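You operate a simulated robot arm through the tools that you are given. There is no shell and no other tool. Be economical: measure what you need, move in short steps, check, and stop when the job is done.

Carry out the task below with a simulated two-armed robot. There is one attempt and no reset: what you move stays moved.

TASK
Pull the blue strap end to mark 3, then slacken the ratchet.
Fine: the gauge ends at zero, the handle down and the catch holding.
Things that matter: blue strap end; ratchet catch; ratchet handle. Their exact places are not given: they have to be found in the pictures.

Only the result counts: the job must be done as asked and must still hold three seconds after the hand-in. Knocking over, shifting, dropping, spilling or breaking anything else fails it.

THE ROBOT
Two 7-joint arms with fingered hands on one trunk, on a base that drives. Base frame: it is fixed to the floor where the robot stands at the start and does not move with it; the origin is under the middle of the robot, x ahead of it, y to its left, z up; the surface under the hand at the start is at about z = 0.84. Readings come in m, degrees, newtons and seconds.
The left shoulder is at the start at [0.073, 0.154, 1.184], the right one opposite. With the tool pointing down near the work surface each hand reaches from about 0.42 to 0.86 m from the robot's upright axis, wherever it stands, measured 20 degrees to its own side. Places, roughly: blue strap end [0.5, 0, 0.9]; ratchet catch [0.6, 0, 0.9]; ratchet handle [0.6, -0.2, 0.9]. Payload 4 kg a hand.
The TCP of each hand is the grasp point between the finger pads, 0.03 m short of the fingertips. In the tool frame z runs along the fingers and y along their closing line. Largest opening 0.104 m; the body of the gripper starts 0.035 m behind the TCP. The gripper is a hand of 3 fingers: y runs from the thumb to the fingers, the wrist lies at [-0.015, -0.104, -0.178] in the tool frame.
Orientation is that of the tool frame in the base frame, as a unit quaternion [w, x, y, z]. With the fingers straight down and the wrist toward the robot, the tool's x, y and z point along [0, 1, 0], [1, 0, 0] and [0, 0, -1] of the base frame.

THE INTERFACE
- The arms move only by the tool step_arm. It takes "left_motion", "right_motion" or both (then of equal length, played together; a hand with none holds still); each is a list of rows, each a list of 2 entries, a list of its own where there are three numbers: the shift along the tool's x, y, z in mm, then the turn, a rotation vector about the tool's x, y, z in degrees. In form: [[[tx, ty, tz], [rx, ry, rz]], ...]. A call has 1 to 10 rows; each row shifts and turns the commanded pose from where the row before left it, along the tool's axes as they then stand. Rows are played at 5 a second. More than 0.05 m and 8.6 degrees between two rows, and nothing of the call is played. A pose out of reach is approached as far as the arm can. The call stops where the force on the tool passes 40 N (or 10 N more than at its start, if that is more) or the arm is blocked; 0.2 s more then pass. In this call time passes only in rows, and 0.2 s behind the last. The reply holds the time, the measured pose of the TCP, the force on the tool along the base axes, the opening and the grip force, in the units named above and with some noise, with the torque about the TCP (base axes, N m) and any sound that the robot's microphone picked up.
- Cameras (640 x 400 px; columns grow to the right, rows downward): "scene" is now at [0.1436, -0.0134, 1.4208]; the picture's right is [-0.13, -0.99, -0.00], its down [-0.50, 0.07, -0.86] and it looks along [0.85, -0.12, -0.51] (base axes); focal length 276 px, centre (320, 200). "left" rides on the left gripper at [-0.064, -0.094, -0.117] in its tool frame; the picture's right is [-0.72, -0.33, 0.61], its down [0.64, -0.65, 0.40] and it looks along [0.27, 0.68, 0.68] (tool axes); focal length 238 px, centre (320, 200). "right" rides on the right gripper at [0.064, -0.094, -0.117] in its tool frame; the picture's right is [-0.72, 0.33, -0.61], its down [-0.64, -0.65, 0.40] and it looks along [-0.27, 0.68, 0.68] (tool axes); focal length 238 px, centre (320, 200).
- get_image(camera): a new picture of that camera. The clock stands still meanwhile.
- lift_body(by): slides the trunk up (or, below 0, down) by that many m; the arms and the scene camera ride with it, the base frame stays. It gives what a move gives, with no picture.
- base_move(legs): drives the robot by 1 to 6 legs, each [ahead, left, turn to the left] in m, m and degrees, along the robot's own axes; the way and the turn of a leg run together, so that a leg with both is an arc; at most 1.5 m and 180 degrees a leg. The arms and the cameras ride along, it lands a little off, and it stops where it bumps. It gives what a move gives.
- finger_targets(index, middle, thumb_bend, thumb_turn, hand): sets how far each is bent, from 0 (flat) to 1 (curled in); at 0.3 the hand is open as for a grip, at 0.7 the pads meet at the TCP. One left out holds its place. A second passes; each finger stops where it meets its share of the squeeze, and holds until it gets a number again. It is the only way to open and close the hand. It gives what a move gives, with no picture; readings hold the bend of each and the force on the fingers (four entries, about 0 where the hand has none), thumb and palm. thumb_turn goes from beside the hand (0) to across from the fingers (1), as for a grip.
- pan_tilt(pan, tilt): turns the head with the scene camera to pan (to the left, within 86 degrees either way) and tilt (down, from -29 to 69), counted from straight ahead of the robot. It gives what a move gives.
- pixel_to_xyz(camera, pixels): there is no depth. For up to 12 entries [column, row, z] of the newest picture of that camera ("zoom" is the newest enlarged one), the place [x, y] in the base frame at which the ray of that pixel passes the height z, good to about 0.003 m. The clock stands still meanwhile.
- close_up(camera, box): a new picture of the part [left, top, right, bottom] of that camera's present view, enlarged. The clock stands still meanwhile.
- hand_in(): hands the job in; it is judged then, once.

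Work in short steps. Measure before you move; look again where a grasp or a placing could have gone wrong, and mend it. You have 80 turns and 62 pictures in all, those below and enlarged ones among them. Open the grippers and draw the arms clear of the work before you hand the job in, unless the task says otherwise; then end with one line.

The tools are called after "Request:" by a JSON object that holds its "fn" and its "kwargs". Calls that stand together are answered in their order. step_arm: Moves the arms, as the interface text tells. Its arguments: {"type":"object","properties":{"left_motion":{"type":"array"},"right_motion":{"type":"array"}},"required":[]} The other tools are called the same way: lift_body (by) slides the trunk up or down; finger_targets (index, middle, thumb_bend, thumb_turn, hand) moves the fingers one by one; base_move (legs) drives the base; pan_tilt (pan, tilt) turns the head that bears the scene camera; get_image (camera) takes a picture; pixel_to_xyz (camera, pixels) gives the place at which the rays of pixels pass given heights; close_up (camera, box) takes an enlarged picture of a part of a camera's view; hand_in () hands the job in.

At the start:

```text
time_s: 0.0
left_tool_pos: [0.5008, 0.1379, 1.1759]
left_tcp_rot: [0.0, 0.707, 0.707, 0.0]
left_wrist_force: [-0.1, -0.6, -0.2]
left_moment: [0.03, 0.01, -0.02]
left_finger_gap: 0.1038
left_grip_force: 0.0
left_shape: jaw
left_bend: [0.3, 0.3, 0.3, 0.98]
left_finger forces: [0.1, 0.0, 0.1, 0.1, 0.1, 0.0]
right_tool_pos: [0.5318, -0.2759, 1.2682]
right_tcp_rot: [0.0, 0.708, 0.707, -0.001]
right_wrist_force: [0.2, 0.0, -0.3]
right_moment: [0.01, 0.0, 0.02]
right_finger_gap: 0.1036
right_grip_force: 0.1
right_shape: jaw
right_bend: [0.3, 0.3, 0.3, 0.98]
right_finger forces: [0.1, 0.1, 0.0, 0.0, 0.0, 0.0]
trunk travel left (down, up): [-0.6, 0.34]
robot x, y, heading: [-0.0009, -0.0, -0.1]
head pan, tilt: [-7.7, 30.4]
```

scene: 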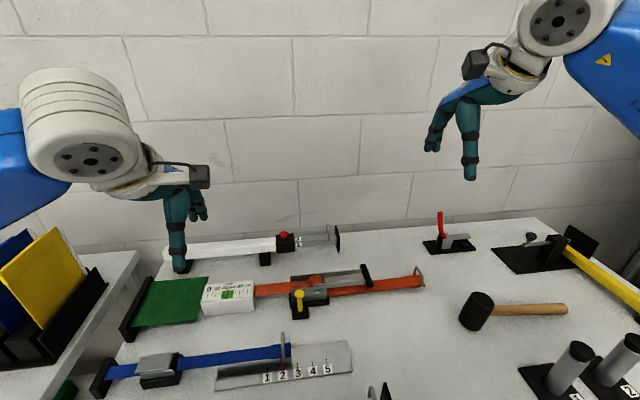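
right: 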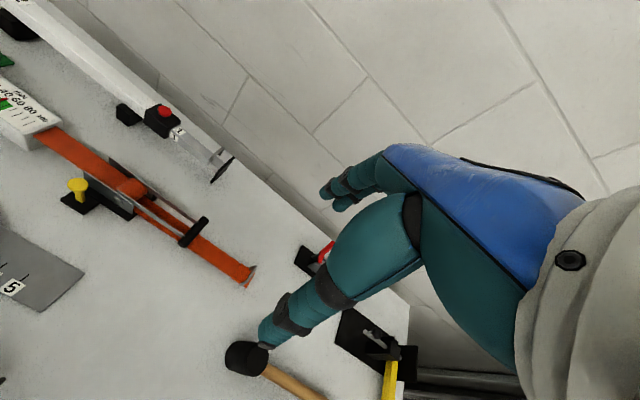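
left: 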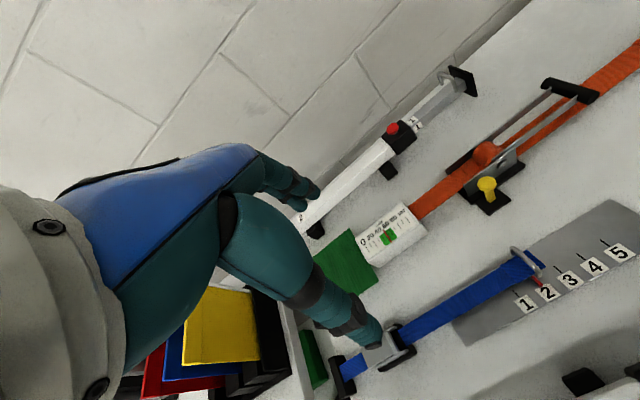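

I start with enlarged views of the blue strap (around 280,360) and the ratchet (around 320,285).

Request:
{"fn": "close_up", "kwargs": {"camera": "scene", "box": [80, 310, 370, 400]}}

Request:
{"fn": "close_up", "kwargs": {"camera": "scene", "box": [180, 230, 440, 330]}}

Request:
{"fn": "close_up", "kwargs": {"camera": "left", "box": [340, 60, 640, 360]}}

```text
2.21 times, centred on (225, 355) of scene
```

zoom: 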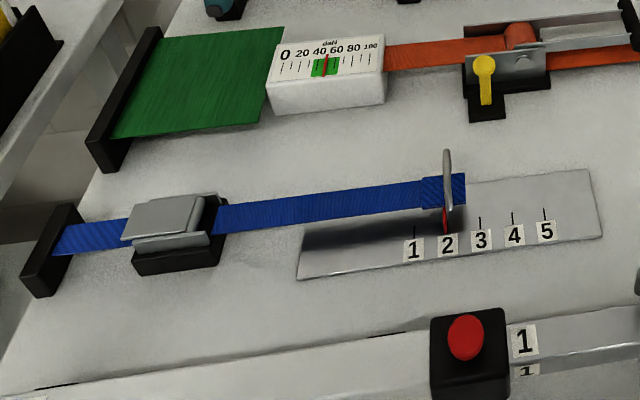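

```text
2.46 times, centred on (310, 280) of scene
```

zoom: 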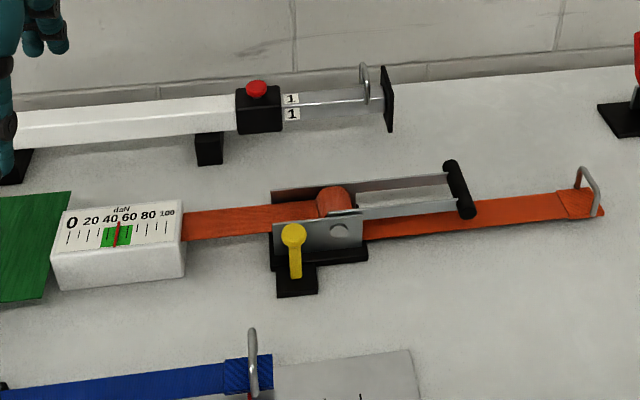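

```text
1.33 times, centred on (490, 210) of left
```

zoom: 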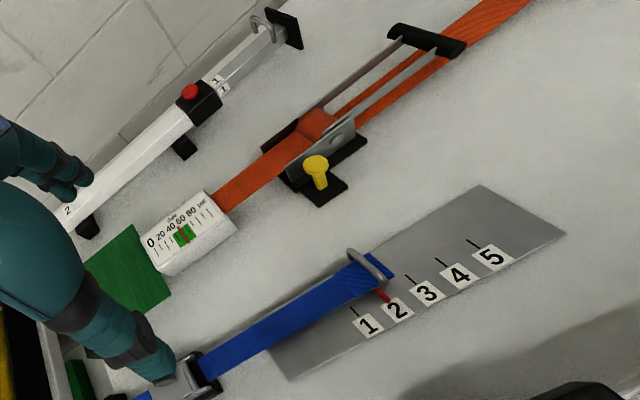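

The red pointer stands at mark 2; the gauge at about 50. I tilt the head down to measure better.

Request:
{"fn": "pan_tilt", "kwargs": {"pan": 0, "tilt": 52}}

Request:
{"fn": "get_image", "kwargs": {"camera": "scene"}}

```text
time_s: 0.8
left_tool_pos: [0.4982, 0.1378, 1.1775]
left_tcp_rot: [0.001, 0.707, 0.707, -0.001]
left_wrist_force: [0.3, 0.2, 0.3]
left_moment: [0.0, -0.03, 0.01]
left_finger_gap: 0.1037
left_grip_force: 0.2
left_shape: jaw
left_bend: [0.3, 0.3, 0.3, 0.98]
left_finger forces: [0.1, 0.0, 0.0, 0.1, 0.0, 0.1]
right_tool_pos: [0.529, -0.2766, 1.2696]
right_tcp_rot: [0.0, 0.708, 0.707, 0.0]
right_wrist_force: [0.6, 0.4, -0.9]
right_moment: [0.03, 0.04, 0.05]
right_finger_gap: 0.1035
right_grip_force: 0.0
right_shape: jaw
right_bend: [0.3, 0.3, 0.3, 0.98]
right_finger forces: [0.0, 0.0, 0.1, 0.0, 0.0, 0.1]
trunk travel left (down, up): [-0.6, 0.34]
robot x, y, heading: [0.0014, 0.0013, 0.2]
head pan, tilt: [0.0, 52.0]
```

```text
55 pictures are left
```

scene: 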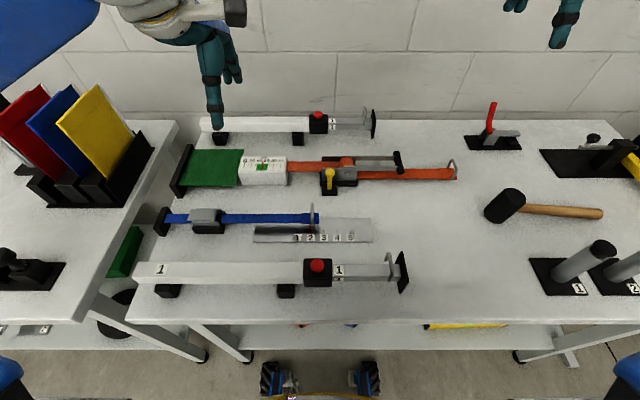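

I take enlarged views of the strap end and the ratchet from this angle and measure.

Request:
{"fn": "close_up", "kwargs": {"camera": "scene", "box": [150, 195, 390, 305]}}

Request:
{"fn": "close_up", "kwargs": {"camera": "scene", "box": [230, 145, 470, 255]}}

```text
2.67 times, centred on (270, 250) of scene
```

zoom: 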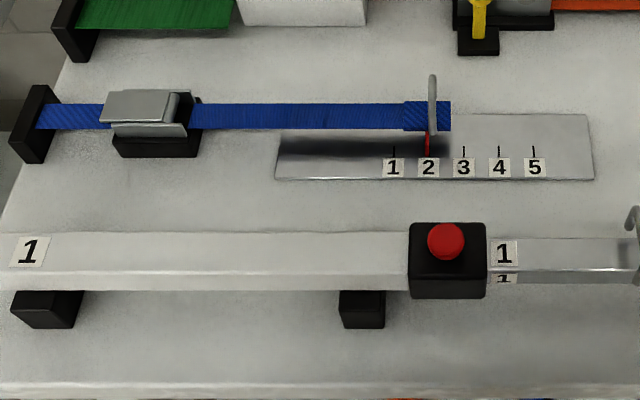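

```text
2.67 times, centred on (350, 200) of scene
```

zoom: 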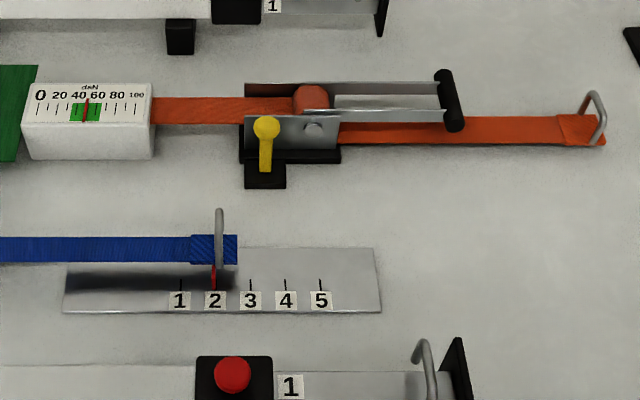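

Measuring: ticks (z≈0.845), ring top/bottom, catch knob, handle grip, at several heights.

Request:
{"fn": "pixel_to_xyz", "kwargs": {"camera": "zoom", "pixels": [[180, 285, 0.842], [215, 285, 0.842], [250, 285, 0.842], [215, 262, 0.87], [219, 211, 0.87], [219, 211, 0.92], [266, 128, 0.9], [266, 168, 0.88], [445, 75, 0.9], [455, 125, 0.9], [313, 100, 0.9], [265, 188, 0.84]]}}

Request:
{"fn": "pixel_to_xyz", "kwargs": {"camera": "left", "pixels": [[519, 250, 0.87], [519, 250, 0.92], [543, 268, 0.87], [488, 184, 0.9], [488, 200, 0.88], [563, 80, 0.9], [594, 97, 0.9], [515, 295, 0.842], [541, 285, 0.842], [560, 268, 0.842]]}}

```text
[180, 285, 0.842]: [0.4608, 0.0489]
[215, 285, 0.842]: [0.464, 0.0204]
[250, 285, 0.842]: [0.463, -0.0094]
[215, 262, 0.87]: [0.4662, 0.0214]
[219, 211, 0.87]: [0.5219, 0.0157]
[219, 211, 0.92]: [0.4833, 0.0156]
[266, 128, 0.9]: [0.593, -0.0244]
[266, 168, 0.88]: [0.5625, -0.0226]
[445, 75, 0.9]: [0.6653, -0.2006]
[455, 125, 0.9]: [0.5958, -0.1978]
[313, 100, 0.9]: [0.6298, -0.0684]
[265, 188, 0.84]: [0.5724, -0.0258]
```

```text
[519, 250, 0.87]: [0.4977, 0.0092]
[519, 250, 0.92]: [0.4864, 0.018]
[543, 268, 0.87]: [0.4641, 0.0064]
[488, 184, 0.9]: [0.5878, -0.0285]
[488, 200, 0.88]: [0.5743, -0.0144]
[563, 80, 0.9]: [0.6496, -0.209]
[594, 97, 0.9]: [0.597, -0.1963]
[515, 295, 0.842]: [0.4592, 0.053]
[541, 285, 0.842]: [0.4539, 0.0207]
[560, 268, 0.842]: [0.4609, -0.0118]
```

Ticks are 0.03 m apart along y (mark 3 at y≈-0.010), the ring top at about (0.484, 0.016, 0.92). I turn the right hand by -85° about its tool z so that it closes along y over the ring.

Request:
{"fn": "step_arm", "kwargs": {"right_motion": [[[0, 0, 0], [0, 0, -8.5]], [[0, 0, 0], [0, 0, -8.5]], [[0, 0, 0], [0, 0, -8.5]], [[0, 0, 0], [0, 0, -8.5]], [[0, 0, 0], [0, 0, -8.5]], [[0, 0, 0], [0, 0, -8.5]], [[0, 0, 0], [0, 0, -8.5]], [[0, 0, 0], [0, 0, -8.5]], [[0, 0, 0], [0, 0, -8.5]], [[0, 0, 0], [0, 0, -8.5]]]}}

```text
time_s: 3.0
left_tool_pos: [0.4995, 0.1385, 1.177]
left_tcp_rot: [0.0, 0.707, 0.707, 0.0]
left_wrist_force: [0.3, -0.6, -0.3]
left_moment: [0.0, 0.01, 0.0]
left_finger_gap: 0.1037
left_grip_force: 0.1
left_shape: jaw
left_bend: [0.3, 0.3, 0.3, 0.98]
left_finger forces: [0.0, 0.0, 0.0, 0.0, 0.1, 0.1]
right_tool_pos: [0.5136, -0.2545, 1.258]
right_tcp_rot: [0.013, 0.428, 0.904, 0.004]
right_wrist_force: [-0.3, -0.3, 0.0]
right_moment: [0.02, 0.03, -0.01]
right_finger_gap: 0.1035
right_grip_force: 0.0
right_shape: jaw
right_bend: [0.3, 0.3, 0.3, 0.98]
right_finger forces: [0.0, 0.0, 0.0, 0.1, 0.1, 0.1]
right hand out of reach, approached as far as the arm can: row 5, 6, 7, 8, 9, 10
trunk travel left (down, up): [-0.6, 0.34]
robot x, y, heading: [0.0003, -0.0016, -0.0]
head pan, tilt: [0.0, 52.0]
```

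The arm only reached about 40° there. I move lower and inward, where more of the turn may be reachable.

Request:
{"fn": "step_arm", "kwargs": {"right_motion": [[[0, 25, 30], [0, 0, 0]], [[0, 25, 30], [0, 0, 0]], [[0, 25, 30], [0, 0, 0]], [[0, 25, 30], [0, 0, 0]], [[0, 25, 30], [0, 0, 0]], [[0, 25, 30], [0, 0, 0]]]}}

```text
time_s: 4.5
left_tool_pos: [0.5011, 0.1386, 1.1762]
left_tcp_rot: [0.0, 0.707, 0.707, -0.001]
left_wrist_force: [0.5, 0.3, 0.2]
left_moment: [-0.02, 0.0, 0.0]
left_finger_gap: 0.1037
left_grip_force: 0.0
left_shape: jaw
left_bend: [0.3, 0.3, 0.3, 0.98]
left_finger forces: [0.0, 0.1, 0.0, 0.0, 0.0, 0.0]
right_tool_pos: [0.6385, -0.1622, 1.0779]
right_tcp_rot: [0.015, 0.427, 0.904, 0.004]
right_wrist_force: [-0.2, 0.2, -0.8]
right_moment: [0.01, 0.0, -0.03]
right_finger_gap: 0.1038
right_grip_force: 0.0
right_shape: jaw
right_bend: [0.3, 0.3, 0.3, 0.98]
right_finger forces: [0.0, 0.1, 0.0, 0.0, 0.0, 0.1]
trunk travel left (down, up): [-0.6, 0.34]
robot x, y, heading: [0.0016, -0.0014, 0.2]
head pan, tilt: [0.0, 52.0]
```

The commanded pose is clipped to what was reached (tool y at 39°). I shift back toward the robot and turn further here.

Request:
{"fn": "step_arm", "kwargs": {"right_motion": [[[25, -30, 0], [0, 0, 0]], [[25, -30, 0], [0, 0, 0]], [[0, 0, 0], [0, 0, -8.5]], [[0, 0, 0], [0, 0, -8.5]], [[0, 0, 0], [0, 0, -8.5]], [[0, 0, 0], [0, 0, -8.5]], [[0, 0, 0], [0, 0, -8.5]], [[0, 0, 0], [0, 0, -8.5]]]}}

```text
time_s: 6.2
left_tool_pos: [0.4991, 0.1372, 1.1773]
left_tcp_rot: [0.001, 0.707, 0.707, -0.001]
left_wrist_force: [0.3, 0.8, 0.6]
left_moment: [-0.03, -0.02, -0.04]
left_finger_gap: 0.1036
left_grip_force: 0.0
left_shape: jaw
left_bend: [0.3, 0.3, 0.3, 0.98]
left_finger forces: [0.1, 0.0, 0.0, 0.0, 0.1, 0.1]
right_tool_pos: [0.5591, -0.159, 1.0774]
right_tcp_rot: [0.015, 0.382, 0.924, 0.004]
right_wrist_force: [0.9, 0.5, 0.1]
right_moment: [-0.02, 0.0, -0.02]
right_finger_gap: 0.1038
right_grip_force: 0.0
right_shape: jaw
right_bend: [0.3, 0.3, 0.3, 0.98]
right_finger forces: [0.1, 0.0, 0.0, 0.0, 0.0, 0.1]
right hand out of reach, approached as far as the arm can: row 4, 5, 6, 7, 8
trunk travel left (down, up): [-0.6, 0.34]
robot x, y, heading: [0.0019, 0.0003, -0.0]
head pan, tilt: [0.0, 52.0]
```

Joint limit at about 45°. Instead I hook the ring's crossbar: the left hand (default pose), fingers closed, goes down just to the +y side of the ring and pushes it toward -y.

Request:
{"fn": "step_arm", "kwargs": {"left_motion": [[[-15, -4, 40], [0, 0, 0]], [[-15, -4, 40], [0, 0, 0]], [[-15, -4, 40], [0, 0, 0]], [[-13, -4, 40], [0, 0, 0]]], "right_motion": [[[0, -20, -20], [0, 0, 8]], [[0, -20, -20], [0, 0, 8]], [[0, -20, -20], [0, 0, 8]], [[0, -20, -20], [0, 0, 8]]]}}

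Request:
{"fn": "finger_targets", "kwargs": {"hand": "left", "index": 0.68, "middle": 0.68, "thumb_bend": 0.68}}

Request:
{"fn": "get_image", "kwargs": {"camera": "left"}}

Request:
{"fn": "close_up", "kwargs": {"camera": "scene", "box": [230, 130, 470, 280]}}

```text
time_s: 7.2
left_tool_pos: [0.4832, 0.0788, 1.0181]
left_tcp_rot: [0.001, 0.707, 0.707, 0.0]
left_wrist_force: [0.7, -0.2, 0.2]
left_moment: [-0.02, 0.0, -0.04]
left_finger_gap: 0.1038
left_grip_force: 0.1
left_shape: jaw
left_bend: [0.3, 0.3, 0.3, 0.98]
left_finger forces: [0.0, 0.1, 0.1, 0.0, 0.0, 0.0]
right_tool_pos: [0.4854, -0.2014, 1.157]
right_tcp_rot: [0.014, 0.623, 0.782, 0.009]
right_wrist_force: [-0.2, 0.4, -0.3]
right_moment: [0.01, 0.02, 0.03]
right_finger_gap: 0.1039
right_grip_force: 0.0
right_shape: jaw
right_bend: [0.3, 0.3, 0.3, 0.98]
right_finger forces: [0.0, 0.0, 0.0, 0.0, 0.0, 0.0]
trunk travel left (down, up): [-0.6, 0.34]
robot x, y, heading: [-0.006, 0.0007, 0.0]
head pan, tilt: [0.0, 52.0]
```

```text
time_s: 8.2
left_tool_pos: [0.4838, 0.0788, 1.0179]
left_tcp_rot: [0.0, 0.707, 0.707, 0.001]
left_wrist_force: [0.1, 0.0, 0.6]
left_moment: [-0.02, -0.01, -0.01]
left_finger_gap: 0.0065
left_grip_force: 0.0
left_shape: fingers
left_bend: [0.68, 0.68, 0.68, 0.98]
left_finger forces: [0.0, 0.0, 0.1, 0.1, 0.1, 0.1]
right_tool_pos: [0.4869, -0.2005, 1.1559]
right_tcp_rot: [0.013, 0.623, 0.782, 0.008]
right_wrist_force: [-0.9, -0.4, 0.1]
right_moment: [0.02, 0.01, -0.01]
right_finger_gap: 0.1037
right_grip_force: 0.1
right_shape: jaw
right_bend: [0.3, 0.3, 0.3, 0.98]
right_finger forces: [0.0, 0.0, 0.0, 0.0, 0.0, 0.1]
trunk travel left (down, up): [-0.6, 0.34]
robot x, y, heading: [0.0002, 0.0009, 0.2]
head pan, tilt: [0.0, 52.0]
```

```text
52 pictures are left
```

left: 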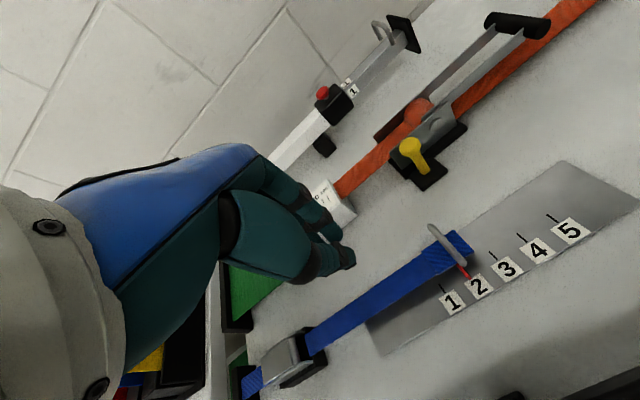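

```text
2.67 times, centred on (350, 205) of scene
```

zoom: 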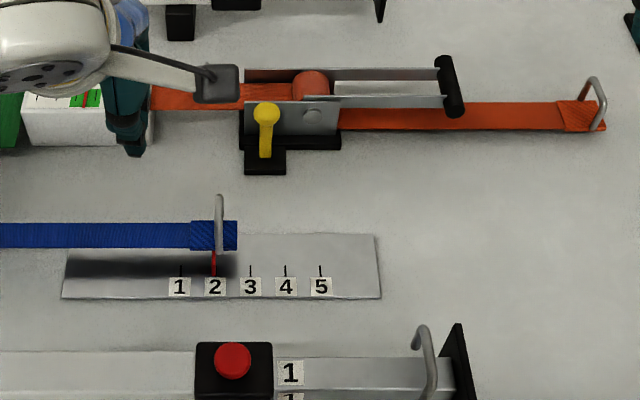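

Check the fingertip position at zoom (137,155) and its -y edge.

Request:
{"fn": "pixel_to_xyz", "kwargs": {"camera": "zoom", "pixels": [[135, 155, 0.988], [110, 120, 1.0], [151, 120, 1.0], [219, 195, 0.92], [213, 272, 0.845]]}}

Request:
{"fn": "pixel_to_xyz", "kwargs": {"camera": "left", "pixels": [[434, 226, 0.92], [434, 226, 0.93], [467, 268, 0.88], [467, 268, 0.87]]}}

```text
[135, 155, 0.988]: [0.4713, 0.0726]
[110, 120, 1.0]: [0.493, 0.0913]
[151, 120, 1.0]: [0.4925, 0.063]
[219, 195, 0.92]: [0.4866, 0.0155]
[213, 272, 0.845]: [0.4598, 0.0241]
```

```text
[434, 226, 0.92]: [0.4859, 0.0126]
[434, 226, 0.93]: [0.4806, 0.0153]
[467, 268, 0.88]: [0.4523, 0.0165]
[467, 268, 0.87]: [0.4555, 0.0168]
```

Ring crossbar at (0.485, 0.0155, 0.92); the hand's -y edge is at y≈0.06. I go down 93 mm and approach 25 mm.

Request:
{"fn": "step_arm", "kwargs": {"left_motion": [[[0, 1, 31], [0, 0, 0]], [[0, 0, 31], [0, 0, 0]], [[0, 0, 31], [0, 0, 0]], [[-12, 0, 0], [0, 0, 0]], [[-12, 0, 0], [0, 0, 0]]]}}

Request:
{"fn": "close_up", "kwargs": {"camera": "scene", "box": [230, 160, 390, 260]}}

Request:
{"fn": "get_image", "kwargs": {"camera": "left"}}

```text
time_s: 9.4
left_tool_pos: [0.4849, 0.0558, 0.9252]
left_tcp_rot: [0.0, 0.707, 0.707, 0.0]
left_wrist_force: [-0.4, -0.7, 0.3]
left_moment: [-0.01, 0.04, -0.01]
left_finger_gap: 0.0068
left_grip_force: 0.1
left_shape: fingers
left_bend: [0.68, 0.68, 0.68, 0.98]
left_finger forces: [0.1, 0.0, 0.0, 0.0, 0.0, 0.0]
right_tool_pos: [0.4866, -0.2028, 1.1565]
right_tcp_rot: [0.013, 0.622, 0.783, 0.009]
right_wrist_force: [0.8, 0.1, -0.5]
right_moment: [0.02, 0.01, 0.0]
right_finger_gap: 0.1039
right_grip_force: 0.1
right_shape: jaw
right_bend: [0.3, 0.3, 0.3, 0.98]
right_finger forces: [0.1, 0.0, 0.1, 0.0, 0.0, 0.0]
trunk travel left (down, up): [-0.6, 0.34]
robot x, y, heading: [-0.0043, 0.0009, 0.1]
head pan, tilt: [0.0, 52.0]
```

```text
4.00 times, centred on (310, 210) of scene
```

zoom: 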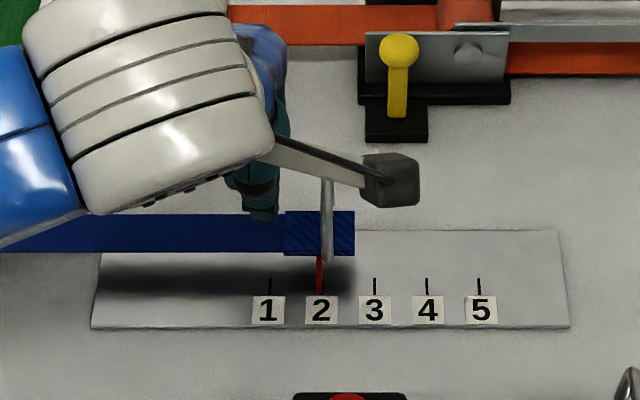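

```text
49 pictures are left
```

left: 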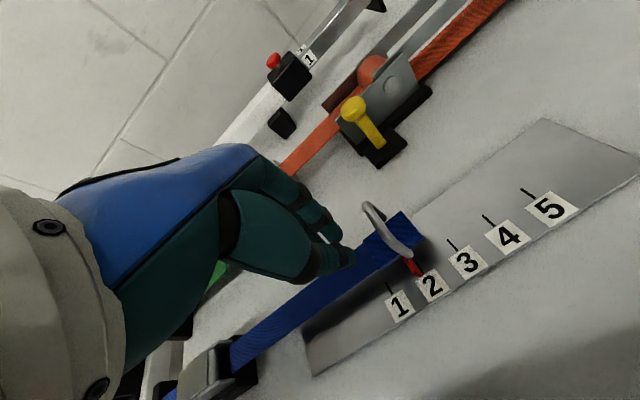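

Fingertips are just left of the arch. I advance toward -y in small rows until contact.

Request:
{"fn": "step_arm", "kwargs": {"left_motion": [[[-5, 0, 0], [0, 0, 0]], [[-5, 0, 0], [0, 0, 0]], [[-4, 0, 0], [0, 0, 0]], [[-4, 0, 0], [0, 0, 0]], [[-4, 0, 0], [0, 0, 0]]]}}

Request:
{"fn": "close_up", "kwargs": {"camera": "scene", "box": [230, 160, 390, 260]}}

```text
time_s: 10.7
left_tool_pos: [0.4838, 0.0345, 0.9236]
left_tcp_rot: [0.0, 0.707, 0.707, 0.001]
left_wrist_force: [0.6, -0.9, -0.1]
left_moment: [-0.01, 0.04, 0.0]
left_finger_gap: 0.0063
left_grip_force: 0.1
left_shape: fingers
left_bend: [0.68, 0.68, 0.68, 0.98]
left_finger forces: [0.0, 0.1, 0.0, 0.0, 0.1, 0.0]
right_tool_pos: [0.4867, -0.2015, 1.1569]
right_tcp_rot: [0.012, 0.623, 0.782, 0.008]
right_wrist_force: [-0.6, 0.5, 0.0]
right_moment: [0.02, 0.02, -0.01]
right_finger_gap: 0.1038
right_grip_force: 0.1
right_shape: jaw
right_bend: [0.3, 0.3, 0.3, 0.98]
right_finger forces: [0.1, 0.1, 0.0, 0.1, 0.0, 0.1]
trunk travel left (down, up): [-0.6, 0.34]
robot x, y, heading: [0.0038, -0.0004, 0.0]
head pan, tilt: [0.0, 52.0]
```

```text
4.00 times, centred on (310, 210) of scene
```

zoom: 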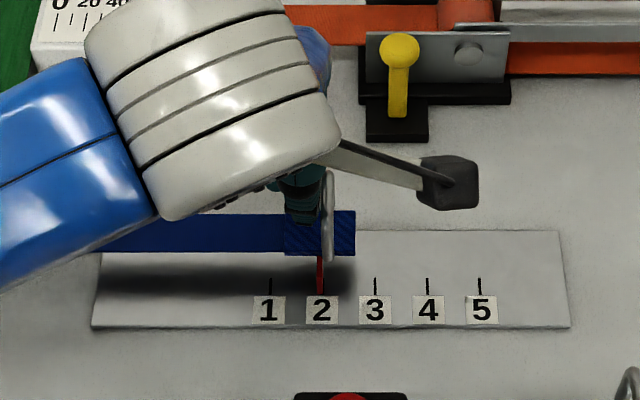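

The finger is at the ring. I push on in 3 mm rows, watching the force.

Request:
{"fn": "step_arm", "kwargs": {"left_motion": [[[-3, 0, 0], [0, 0, 0]], [[-3, 0, 0], [0, 0, 0]], [[-3, 0, 0], [0, 0, 0]], [[-3, 0, 0], [0, 0, 0]]]}}

Request:
{"fn": "close_up", "kwargs": {"camera": "scene", "box": [230, 160, 390, 260]}}

```text
time_s: 11.7
left_tool_pos: [0.485, 0.0222, 0.9243]
left_tcp_rot: [0.0, 0.708, 0.707, -0.001]
left_wrist_force: [-0.5, 5.9, 1.6]
left_moment: [0.1, 0.0, 0.01]
left_finger_gap: 0.0055
left_grip_force: 2.9
left_shape: fingers
left_bend: [0.68, 0.68, 0.68, 0.98]
left_finger forces: [3.8, 0.1, 0.0, 0.0, 1.5, 0.0]
right_tool_pos: [0.4868, -0.2014, 1.1579]
right_tcp_rot: [0.013, 0.623, 0.782, 0.007]
right_wrist_force: [0.5, -0.1, 0.2]
right_moment: [0.01, -0.02, 0.0]
right_finger_gap: 0.1038
right_grip_force: 0.2
right_shape: jaw
right_bend: [0.3, 0.3, 0.3, 0.98]
right_finger forces: [0.1, 0.0, 0.0, 0.1, 0.0, 0.0]
trunk travel left (down, up): [-0.6, 0.34]
robot x, y, heading: [-0.0025, -0.001, -0.3]
head pan, tilt: [0.0, 52.0]
```

```text
4.00 times, centred on (310, 210) of scene
```

zoom: 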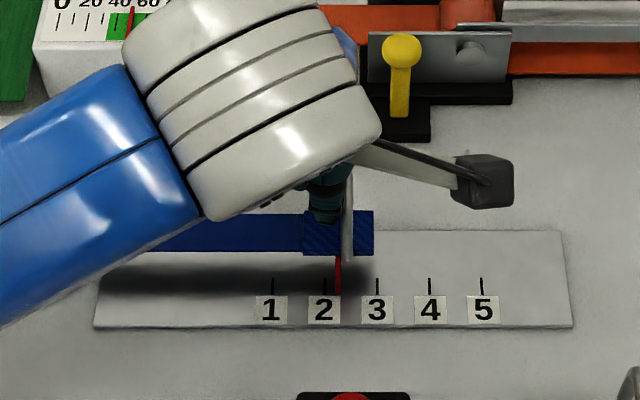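

Strap slides with 6 N; pointer at zoom 338, mark 3 tick at 377 → 22 mm left. I push 18 mm, then look.

Request:
{"fn": "step_arm", "kwargs": {"left_motion": [[[-3, 0, 0], [0, 0, 0]], [[-3, 0, 0], [0, 0, 0]], [[-3, 0, 0], [0, 0, 0]], [[-3, 0, 0], [0, 0, 0]], [[-3, 0, 0], [0, 0, 0]], [[-3, 0, 0], [0, 0, 0]]]}}

Request:
{"fn": "close_up", "kwargs": {"camera": "scene", "box": [270, 180, 390, 255]}}

```text
time_s: 13.1
left_tool_pos: [0.486, 0.0053, 0.9251]
left_tcp_rot: [0.0, 0.707, 0.707, 0.0]
left_wrist_force: [0.1, 6.6, 1.4]
left_moment: [0.08, -0.01, 0.04]
left_finger_gap: 0.0058
left_grip_force: 2.8
left_shape: fingers
left_bend: [0.68, 0.68, 0.68, 0.98]
left_finger forces: [4.5, 0.0, 0.0, 0.0, 1.6, 0.0]
right_tool_pos: [0.4875, -0.2, 1.1568]
right_tcp_rot: [0.012, 0.622, 0.783, 0.007]
right_wrist_force: [-0.3, -0.2, 0.4]
right_moment: [-0.01, -0.01, 0.0]
right_finger_gap: 0.1039
right_grip_force: 0.1
right_shape: jaw
right_bend: [0.3, 0.3, 0.3, 0.98]
right_finger forces: [0.0, 0.1, 0.0, 0.0, 0.0, 0.0]
trunk travel left (down, up): [-0.6, 0.34]
robot x, y, heading: [0.0013, -0.0011, -0.2]
head pan, tilt: [0.0, 52.0]
```

```text
5.33 times, centred on (330, 218) of scene
```

zoom: 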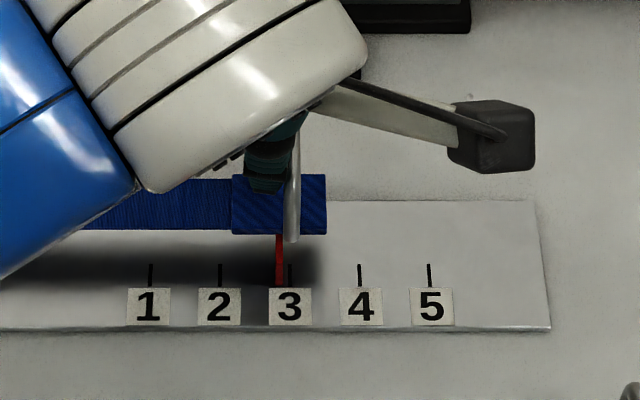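

Pointer at 280, tick at 290 with 70 px per 30 mm → about 4 mm left.

Request:
{"fn": "step_arm", "kwargs": {"left_motion": [[[-2, 0, 0], [0, 0, 0]], [[-2, 0, 0], [0, 0, 0]]]}}

Request:
{"fn": "close_up", "kwargs": {"camera": "scene", "box": [300, 205, 364, 245]}}

```text
time_s: 13.7
left_tool_pos: [0.4848, 0.0013, 0.9229]
left_tcp_rot: [0.001, 0.707, 0.708, 0.001]
left_wrist_force: [0.5, 6.1, 3.3]
left_moment: [0.04, -0.02, 0.05]
left_finger_gap: 0.0057
left_grip_force: 3.4
left_shape: fingers
left_bend: [0.68, 0.68, 0.68, 0.98]
left_finger forces: [4.5, 0.1, 0.1, 0.1, 1.6, 0.0]
right_tool_pos: [0.4857, -0.2006, 1.1557]
right_tcp_rot: [0.013, 0.623, 0.782, 0.007]
right_wrist_force: [0.6, 0.3, 0.1]
right_moment: [0.0, 0.01, 0.04]
right_finger_gap: 0.1036
right_grip_force: 0.1
right_shape: jaw
right_bend: [0.3, 0.3, 0.3, 0.98]
right_finger forces: [0.0, 0.1, 0.1, 0.0, 0.0, 0.0]
trunk travel left (down, up): [-0.6, 0.34]
robot x, y, heading: [-0.0018, 0.0001, 0.1]
head pan, tilt: [0.0, 52.0]
```

```text
10.00 times, centred on (332, 225) of scene
```

zoom: 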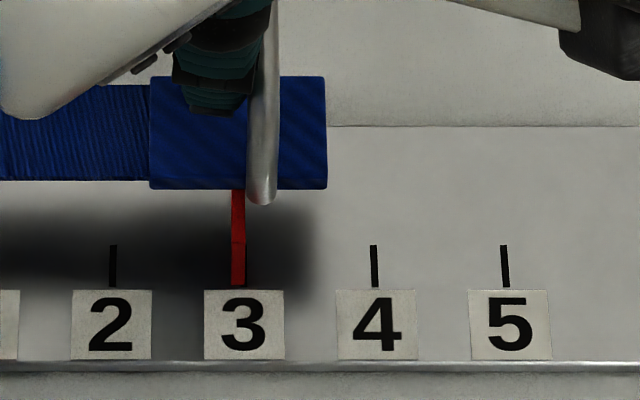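

Pointer at 238, tick 3 would be at 243 (hidden): ~1 mm short. One more mm, then back the finger off and check for spring-back.

Request:
{"fn": "step_arm", "kwargs": {"left_motion": [[[-1, 0, 0], [0, 0, 0]], [[6, 0, 0], [0, 0, 0]], [[8, 0, 0], [0, 0, 0]], [[10, 0, 0], [0, 0, 0]]]}}

Request:
{"fn": "close_up", "kwargs": {"camera": "scene", "box": [300, 205, 364, 245]}}

```text
time_s: 14.7
left_tool_pos: [0.4845, 0.024, 0.925]
left_tcp_rot: [0.0, 0.707, 0.707, -0.001]
left_wrist_force: [-0.1, 0.2, -0.6]
left_moment: [0.0, 0.01, 0.02]
left_finger_gap: 0.0059
left_grip_force: 0.0
left_shape: fingers
left_bend: [0.68, 0.68, 0.68, 0.98]
left_finger forces: [0.0, 0.0, 0.0, 0.0, 0.1, 0.0]
right_tool_pos: [0.4856, -0.2012, 1.1572]
right_tcp_rot: [0.012, 0.623, 0.782, 0.008]
right_wrist_force: [0.2, 0.2, -0.6]
right_moment: [-0.02, 0.02, 0.03]
right_finger_gap: 0.1038
right_grip_force: 0.0
right_shape: jaw
right_bend: [0.3, 0.3, 0.3, 0.98]
right_finger forces: [0.1, 0.1, 0.0, 0.0, 0.1, 0.0]
trunk travel left (down, up): [-0.6, 0.34]
robot x, y, heading: [0.0015, 0.0001, -0.1]
head pan, tilt: [0.0, 52.0]
```

```text
10.00 times, centred on (332, 225) of scene
```

zoom: 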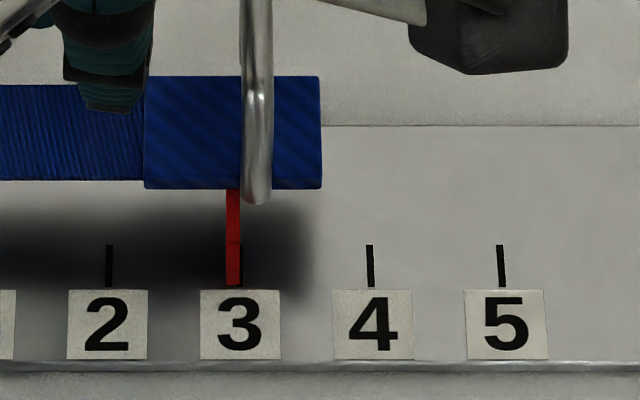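

Pointer at 232 vs tick at 239: about 1.6 mm short. I push again, 2 mm further than before, and back off.

Request:
{"fn": "step_arm", "kwargs": {"left_motion": [[[-10, 0, 0], [0, 0, 0]], [[-10, 0, 0], [0, 0, 0]], [[-4, 0, 0], [0, 0, 0]], [[-2, 0, 0], [0, 0, 0]], [[0, 0, 0], [0, 0, 0]], [[6, 0, 0], [0, 0, 0]], [[10, 0, 0], [0, 0, 0]], [[10, 0, 0], [0, 0, 0]]]}}

Request:
{"fn": "close_up", "kwargs": {"camera": "scene", "box": [300, 205, 364, 245]}}

```text
time_s: 16.4
left_tool_pos: [0.4828, 0.0233, 0.9251]
left_tcp_rot: [0.0, 0.707, 0.707, 0.001]
left_wrist_force: [0.0, 0.3, -0.3]
left_moment: [0.0, 0.03, 0.0]
left_finger_gap: 0.006
left_grip_force: 0.0
left_shape: fingers
left_bend: [0.68, 0.68, 0.68, 0.98]
left_finger forces: [0.0, 0.0, 0.0, 0.1, 0.0, 0.0]
right_tool_pos: [0.4868, -0.1998, 1.1565]
right_tcp_rot: [0.013, 0.622, 0.783, 0.008]
right_wrist_force: [-0.5, 0.8, 0.3]
right_moment: [0.0, -0.02, 0.01]
right_finger_gap: 0.1038
right_grip_force: 0.1
right_shape: jaw
right_bend: [0.3, 0.3, 0.3, 0.98]
right_finger forces: [0.0, 0.0, 0.0, 0.0, 0.0, 0.0]
trunk travel left (down, up): [-0.6, 0.34]
robot x, y, heading: [0.0031, 0.0039, 0.2]
head pan, tilt: [0.0, 52.0]
```

```text
10.00 times, centred on (332, 225) of scene
```

zoom: 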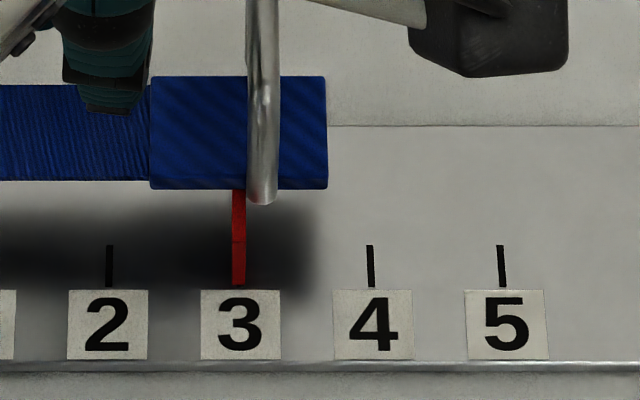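

Pointer (238) now covers tick 3 (239). I raise the left hand clear and look at the ratchet closely.

Request:
{"fn": "step_arm", "kwargs": {"left_motion": [[[0, 0, -30], [0, 0, 0]], [[0, 0, -40], [0, 0, 0]], [[0, 0, -40], [0, 0, 0]], [[0, 0, -40], [0, 0, 0]], [[30, 0, 0], [0, 0, 0]], [[30, 0, 0], [0, 0, 0]]]}}

Request:
{"fn": "close_up", "kwargs": {"camera": "scene", "box": [290, 140, 410, 215]}}

Request:
{"fn": "close_up", "kwargs": {"camera": "left", "box": [320, 0, 560, 150]}}

Request:
{"fn": "get_image", "kwargs": {"camera": "right"}}

```text
time_s: 17.9
left_tool_pos: [0.4866, 0.0862, 1.0743]
left_tcp_rot: [-0.001, 0.707, 0.707, -0.001]
left_wrist_force: [0.2, 0.0, 0.4]
left_moment: [-0.07, 0.02, 0.01]
left_finger_gap: 0.0057
left_grip_force: 0.1
left_shape: fingers
left_bend: [0.68, 0.68, 0.68, 0.97]
left_finger forces: [0.1, 0.0, 0.0, 0.1, 0.0, 0.1]
right_tool_pos: [0.4877, -0.1985, 1.1561]
right_tcp_rot: [0.013, 0.623, 0.782, 0.006]
right_wrist_force: [0.7, 0.2, 0.4]
right_moment: [-0.01, 0.01, 0.0]
right_finger_gap: 0.1037
right_grip_force: 0.0
right_shape: jaw
right_bend: [0.3, 0.3, 0.3, 0.98]
right_finger forces: [0.0, 0.0, 0.0, 0.0, 0.1, 0.0]
trunk travel left (down, up): [-0.6, 0.34]
robot x, y, heading: [-0.0005, -0.0026, 0.1]
head pan, tilt: [0.0, 52.0]
```

```text
5.33 times, centred on (350, 178) of scene
```

zoom: 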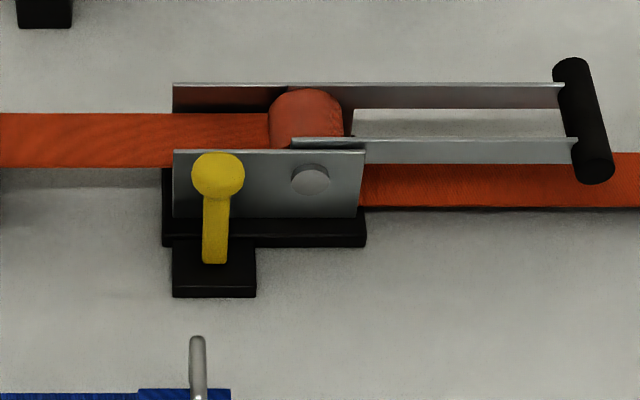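

```text
2.67 times, centred on (440, 75) of left
```

zoom: 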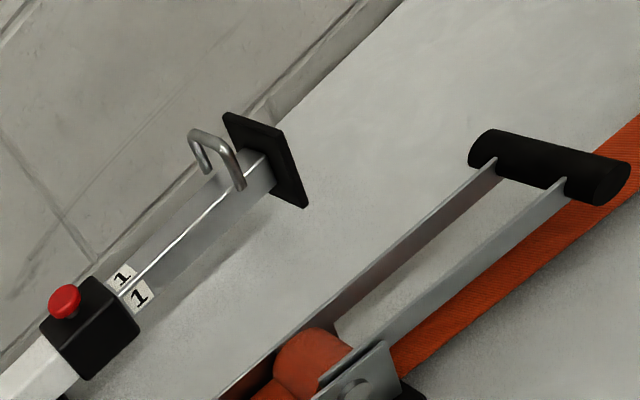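

```text
40 pictures are left
```

right: 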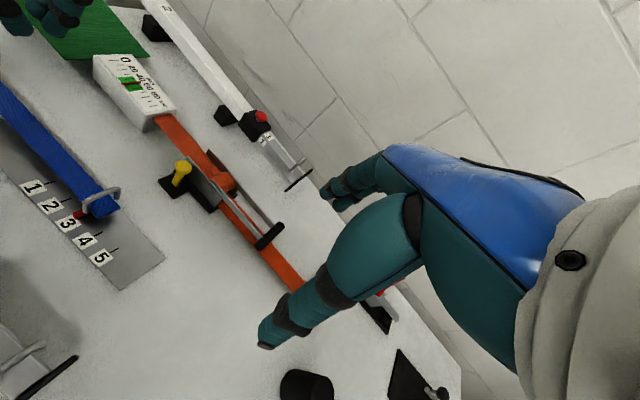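

I triangulate the catch and handle from the scene zoom and a new left picture.

Request:
{"fn": "step_arm", "kwargs": {"left_motion": [[[0, 0, 30], [0, 0, 0]], [[0, 0, 30], [0, 0, 0]]]}}

Request:
{"fn": "close_up", "kwargs": {"camera": "scene", "box": [290, 140, 410, 215]}}

Request:
{"fn": "get_image", "kwargs": {"camera": "left"}}

```text
time_s: 18.4
left_tool_pos: [0.4838, 0.0804, 1.0137]
left_tcp_rot: [0.0, 0.707, 0.707, 0.001]
left_wrist_force: [-0.5, -0.4, 0.7]
left_moment: [0.0, -0.02, 0.0]
left_finger_gap: 0.0059
left_grip_force: 0.1
left_shape: fingers
left_bend: [0.68, 0.68, 0.68, 0.97]
left_finger forces: [0.0, 0.1, 0.1, 0.0, 0.0, 0.0]
right_tool_pos: [0.4868, -0.203, 1.1567]
right_tcp_rot: [0.012, 0.623, 0.782, 0.009]
right_wrist_force: [-1.2, 0.1, -0.6]
right_moment: [-0.01, -0.01, -0.01]
right_finger_gap: 0.1038
right_grip_force: 0.1
right_shape: jaw
right_bend: [0.3, 0.3, 0.3, 0.98]
right_finger forces: [0.0, 0.0, 0.0, 0.0, 0.1, 0.0]
trunk travel left (down, up): [-0.6, 0.34]
robot x, y, heading: [0.0015, 0.0026, 0.1]
head pan, tilt: [0.0, 52.0]
```

```text
5.33 times, centred on (350, 178) of scene
```

zoom: 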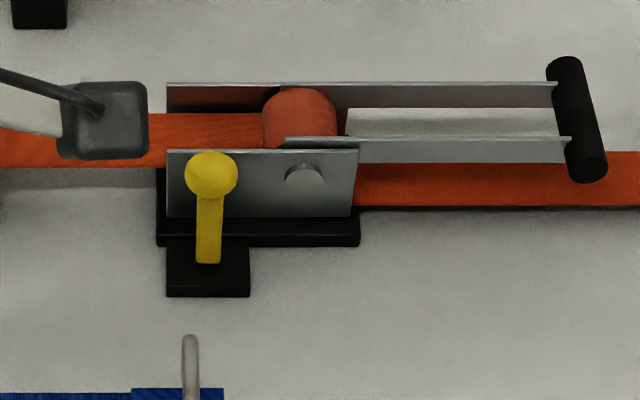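

```text
38 pictures are left
```

left: 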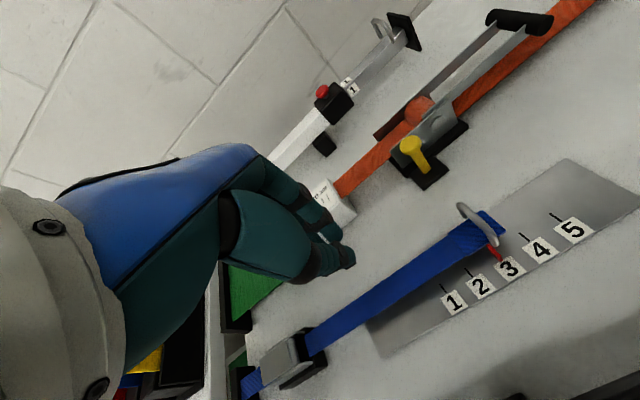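

Ball at zoom (211,176)/left (411,145); stem foot zoom (208,262)/left (425,170); handle grip ends zoom (566,64),(590,170).

Request:
{"fn": "pixel_to_xyz", "kwargs": {"camera": "zoom", "pixels": [[211, 176, 0.9], [211, 176, 0.92], [208, 262, 0.85], [208, 262, 0.87], [260, 150, 0.9], [260, 150, 0.92], [300, 218, 0.86], [566, 68, 0.9], [566, 68, 0.92], [590, 165, 0.9], [590, 165, 0.92], [304, 180, 0.9]]}}

Request:
{"fn": "pixel_to_xyz", "kwargs": {"camera": "left", "pixels": [[411, 145, 0.9], [411, 145, 0.92], [425, 170, 0.85], [425, 170, 0.87], [494, 18, 0.9], [494, 18, 0.92], [543, 24, 0.9], [543, 24, 0.92], [438, 123, 0.9]]}}

```text
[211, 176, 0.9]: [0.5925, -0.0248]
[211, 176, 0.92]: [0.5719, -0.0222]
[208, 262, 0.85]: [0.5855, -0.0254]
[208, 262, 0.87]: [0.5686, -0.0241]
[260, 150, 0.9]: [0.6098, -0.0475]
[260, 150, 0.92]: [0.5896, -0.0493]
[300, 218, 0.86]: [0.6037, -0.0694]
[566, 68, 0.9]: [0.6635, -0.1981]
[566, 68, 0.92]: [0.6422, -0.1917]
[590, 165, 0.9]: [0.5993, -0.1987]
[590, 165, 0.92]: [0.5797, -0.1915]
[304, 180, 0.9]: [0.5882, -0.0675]
```

```text
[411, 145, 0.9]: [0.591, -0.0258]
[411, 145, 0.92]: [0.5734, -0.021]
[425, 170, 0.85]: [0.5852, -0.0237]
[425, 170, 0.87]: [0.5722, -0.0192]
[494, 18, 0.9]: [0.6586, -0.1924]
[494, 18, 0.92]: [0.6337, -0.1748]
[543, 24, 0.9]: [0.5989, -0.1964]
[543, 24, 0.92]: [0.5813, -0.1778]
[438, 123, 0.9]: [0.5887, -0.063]
```

Ball ≈ (0.585,-0.024,0.908), stem vertical from the base, side plate at x≈0.604; handle grip ≈ x 0.595–0.665, y -0.198, z 0.895. To learn how the catch moves, I bring the closed left fingers beside it (+y side) and nudge gently.

Request:
{"fn": "step_arm", "kwargs": {"left_motion": [[[-15, 30, 0], [0, 0, 0]], [[-15, 30, 0], [0, 0, 0]], [[-15, 33, 0], [0, 0, 0]], [[0, 0, 30], [0, 0, 0]], [[0, 0, 30], [0, 0, 0]], [[0, 0, 27], [0, 0, 0]]]}}

Request:
{"fn": "get_image", "kwargs": {"camera": "left"}}

Request:
{"fn": "close_up", "kwargs": {"camera": "scene", "box": [230, 130, 390, 230]}}

```text
time_s: 19.9
left_tool_pos: [0.5801, 0.0367, 0.9286]
left_tcp_rot: [0.0, 0.707, 0.707, 0.0]
left_wrist_force: [-1.2, 0.2, -0.1]
left_moment: [0.02, -0.01, 0.03]
left_finger_gap: 0.0058
left_grip_force: 0.0
left_shape: fingers
left_bend: [0.68, 0.68, 0.68, 0.97]
left_finger forces: [0.0, 0.0, 0.0, 0.0, 0.0, 0.0]
right_tool_pos: [0.4867, -0.2013, 1.1562]
right_tcp_rot: [0.013, 0.623, 0.782, 0.007]
right_wrist_force: [0.3, -0.3, -0.1]
right_moment: [-0.01, 0.01, -0.01]
right_finger_gap: 0.104
right_grip_force: 0.0
right_shape: jaw
right_bend: [0.3, 0.3, 0.3, 0.98]
right_finger forces: [0.0, 0.0, 0.0, 0.0, 0.1, 0.0]
trunk travel left (down, up): [-0.6, 0.34]
robot x, y, heading: [0.0004, 0.002, -0.1]
head pan, tilt: [0.0, 52.0]
```

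```text
37 pictures are left
```

left: 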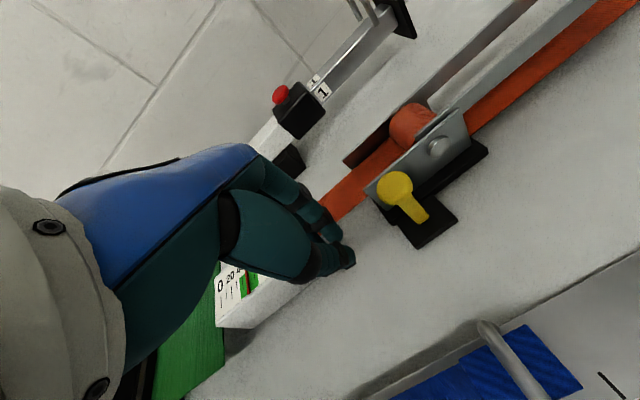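

```text
4.00 times, centred on (310, 180) of scene
```

zoom: 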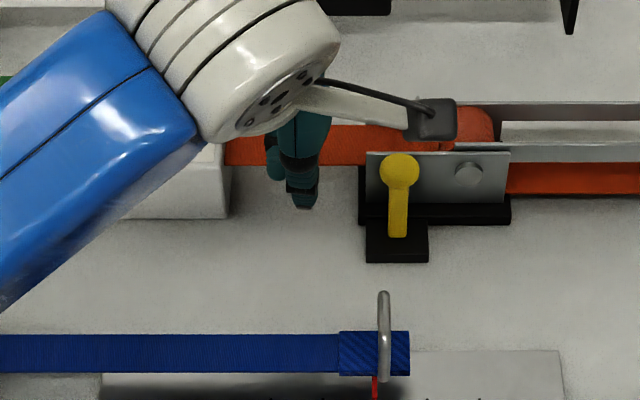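

The fingertip is 3 cm left of the ball. I move toward -y until touching and nudge up to a few mm.

Request:
{"fn": "pixel_to_xyz", "kwargs": {"camera": "left", "pixels": [[396, 188, 0.9], [396, 188, 0.91], [426, 215, 0.85], [426, 215, 0.855], [440, 148, 0.89], [370, 188, 0.89]]}}

Request:
{"fn": "step_arm", "kwargs": {"left_motion": [[[-10, 0, 0], [0, 0, 0]], [[-10, 0, 0], [0, 0, 0]], [[-4, 0, 0], [0, 0, 0]], [[-2, 0, 0], [0, 0, 0]], [[-2, 0, 0], [0, 0, 0]], [[-2, 0, 0], [0, 0, 0]]]}}

Request:
{"fn": "close_up", "kwargs": {"camera": "scene", "box": [230, 130, 390, 230]}}

```text
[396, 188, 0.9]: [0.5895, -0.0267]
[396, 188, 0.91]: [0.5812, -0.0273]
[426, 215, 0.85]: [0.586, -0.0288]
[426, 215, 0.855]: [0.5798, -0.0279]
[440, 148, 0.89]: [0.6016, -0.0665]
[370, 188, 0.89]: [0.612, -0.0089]
```

```text
time_s: 21.2
left_tool_pos: [0.5705, 0.0077, 0.9302]
left_tcp_rot: [0.003, 0.707, 0.707, 0.001]
left_wrist_force: [0.8, 0.3, 0.4]
left_moment: [-0.01, -0.04, 0.0]
left_finger_gap: 0.0058
left_grip_force: 0.1
left_shape: fingers
left_bend: [0.68, 0.68, 0.68, 0.97]
left_finger forces: [0.0, 0.1, 0.0, 0.0, 0.1, 0.1]
right_tool_pos: [0.4787, -0.1992, 1.1599]
right_tcp_rot: [0.017, 0.623, 0.782, 0.009]
right_wrist_force: [-0.1, 0.2, -0.4]
right_moment: [0.01, 0.0, 0.04]
right_finger_gap: 0.1038
right_grip_force: 0.1
right_shape: jaw
right_bend: [0.3, 0.3, 0.3, 0.98]
right_finger forces: [0.0, 0.1, 0.1, 0.0, 0.1, 0.1]
trunk travel left (down, up): [-0.6, 0.34]
robot x, y, heading: [-0.0, -0.0051, -0.1]
head pan, tilt: [0.0, 52.0]
```

```text
4.00 times, centred on (310, 180) of scene
```

zoom: 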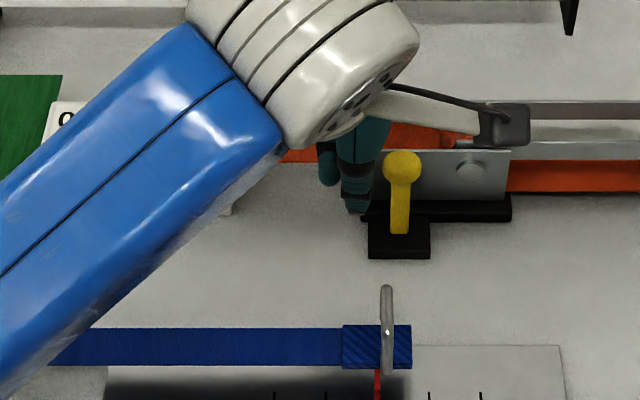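

Both hands read a shift of -8 mm in x, as if the whole robot tilted a little; I check with a still row.

Request:
{"fn": "step_arm", "kwargs": {"left_motion": [[[0, 0, 0], [0, 0, 0]], [[0, 0, 0], [0, 0, 0]]]}}

Request:
{"fn": "get_image", "kwargs": {"camera": "scene"}}

```text
time_s: 21.9
left_tool_pos: [0.5695, 0.008, 0.9303]
left_tcp_rot: [0.003, 0.707, 0.707, 0.002]
left_wrist_force: [-0.8, 0.0, 0.4]
left_moment: [-0.01, 0.0, 0.02]
left_finger_gap: 0.0059
left_grip_force: 0.1
left_shape: fingers
left_bend: [0.68, 0.68, 0.68, 0.97]
left_finger forces: [0.0, 0.1, 0.0, 0.0, 0.1, 0.1]
right_tool_pos: [0.4781, -0.199, 1.1601]
right_tcp_rot: [0.016, 0.622, 0.782, 0.01]
right_wrist_force: [0.1, -0.6, 0.1]
right_moment: [0.0, -0.01, 0.01]
right_finger_gap: 0.1038
right_grip_force: 0.0
right_shape: jaw
right_bend: [0.3, 0.3, 0.3, 0.98]
right_finger forces: [0.0, 0.0, 0.1, 0.0, 0.0, 0.1]
trunk travel left (down, up): [-0.6, 0.34]
robot x, y, heading: [0.0031, -0.0022, 0.2]
head pan, tilt: [0.0, 52.0]
```

```text
34 pictures are left
```

scene: 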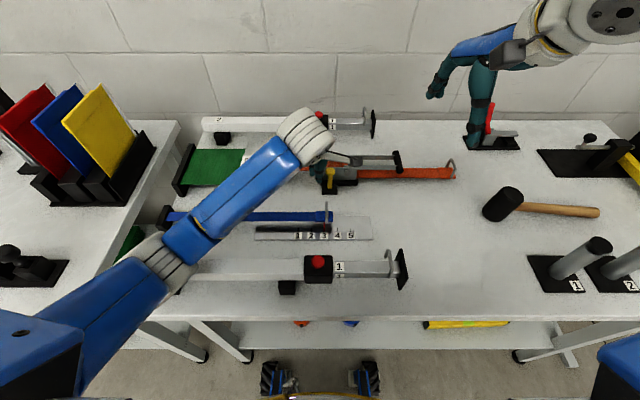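

The left elbow/forearm is low over the front rail and probably leans on it. I back out the way I came, then raise the trunk so the arms come from higher.

Request:
{"fn": "step_arm", "kwargs": {"left_motion": [[[6, 0, 0], [0, 0, 0]], [[10, 0, 0], [0, 0, 0]], [[14, 0, 0], [0, 0, 0]], [[0, 0, -30], [0, 0, 0]], [[0, 0, -30], [0, 0, 0]], [[0, 0, -30], [0, 0, 0]]]}}

Request:
{"fn": "get_image", "kwargs": {"camera": "scene"}}

```text
time_s: 23.2
left_tool_pos: [0.58, 0.0305, 1.0155]
left_tcp_rot: [-0.004, 0.708, 0.707, 0.001]
left_wrist_force: [-0.6, 0.3, -0.5]
left_moment: [0.04, 0.02, 0.03]
left_finger_gap: 0.0059
left_grip_force: 0.0
left_shape: fingers
left_bend: [0.68, 0.68, 0.68, 0.97]
left_finger forces: [0.0, 0.0, 0.0, 0.0, 0.0, 0.0]
right_tool_pos: [0.4904, -0.2092, 1.1523]
right_tcp_rot: [0.009, 0.623, 0.782, 0.009]
right_wrist_force: [-0.2, -0.1, 0.3]
right_moment: [0.06, -0.03, 0.01]
right_finger_gap: 0.1037
right_grip_force: 0.0
right_shape: jaw
right_bend: [0.3, 0.3, 0.3, 0.98]
right_finger forces: [0.1, 0.0, 0.0, 0.0, 0.0, 0.0]
trunk travel left (down, up): [-0.6, 0.34]
robot x, y, heading: [-0.0002, -0.002, 0.1]
head pan, tilt: [0.0, 52.0]
```

```text
33 pictures are left
```

scene: 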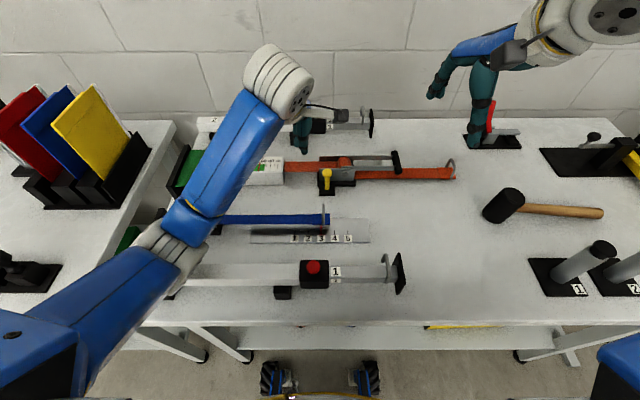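

The rail looks unmoved (button 313,268). I raise the trunk by 0.18 m.

Request:
{"fn": "lift_body", "kwargs": {"by": 0.18}}

Request:
{"fn": "get_image", "kwargs": {"camera": "scene"}}

```text
time_s: 25.2
left_tool_pos: [0.5778, 0.0376, 1.1949]
left_tcp_rot: [0.0, 0.707, 0.707, 0.0]
left_wrist_force: [-0.8, 0.5, 0.0]
left_moment: [-0.01, -0.01, -0.01]
left_finger_gap: 0.006
left_grip_force: 0.2
left_shape: fingers
left_bend: [0.68, 0.68, 0.68, 0.97]
left_finger forces: [0.0, 0.1, 0.0, 0.1, 0.1, 0.0]
right_tool_pos: [0.4874, -0.2008, 1.3365]
right_tcp_rot: [0.013, 0.623, 0.782, 0.008]
right_wrist_force: [-0.6, 0.3, -0.6]
right_moment: [-0.02, 0.0, -0.01]
right_finger_gap: 0.1038
right_grip_force: 0.0
right_shape: jaw
right_bend: [0.3, 0.3, 0.3, 0.98]
right_finger forces: [0.0, 0.1, 0.1, 0.0, 0.1, 0.0]
trunk travel left (down, up): [-0.78, 0.16]
robot x, y, heading: [-0.0036, -0.0015, -0.1]
head pan, tilt: [0.0, 52.0]
```

```text
32 pictures are left
```

scene: 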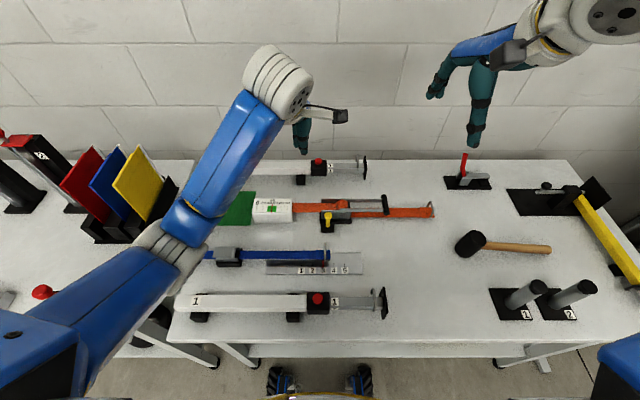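

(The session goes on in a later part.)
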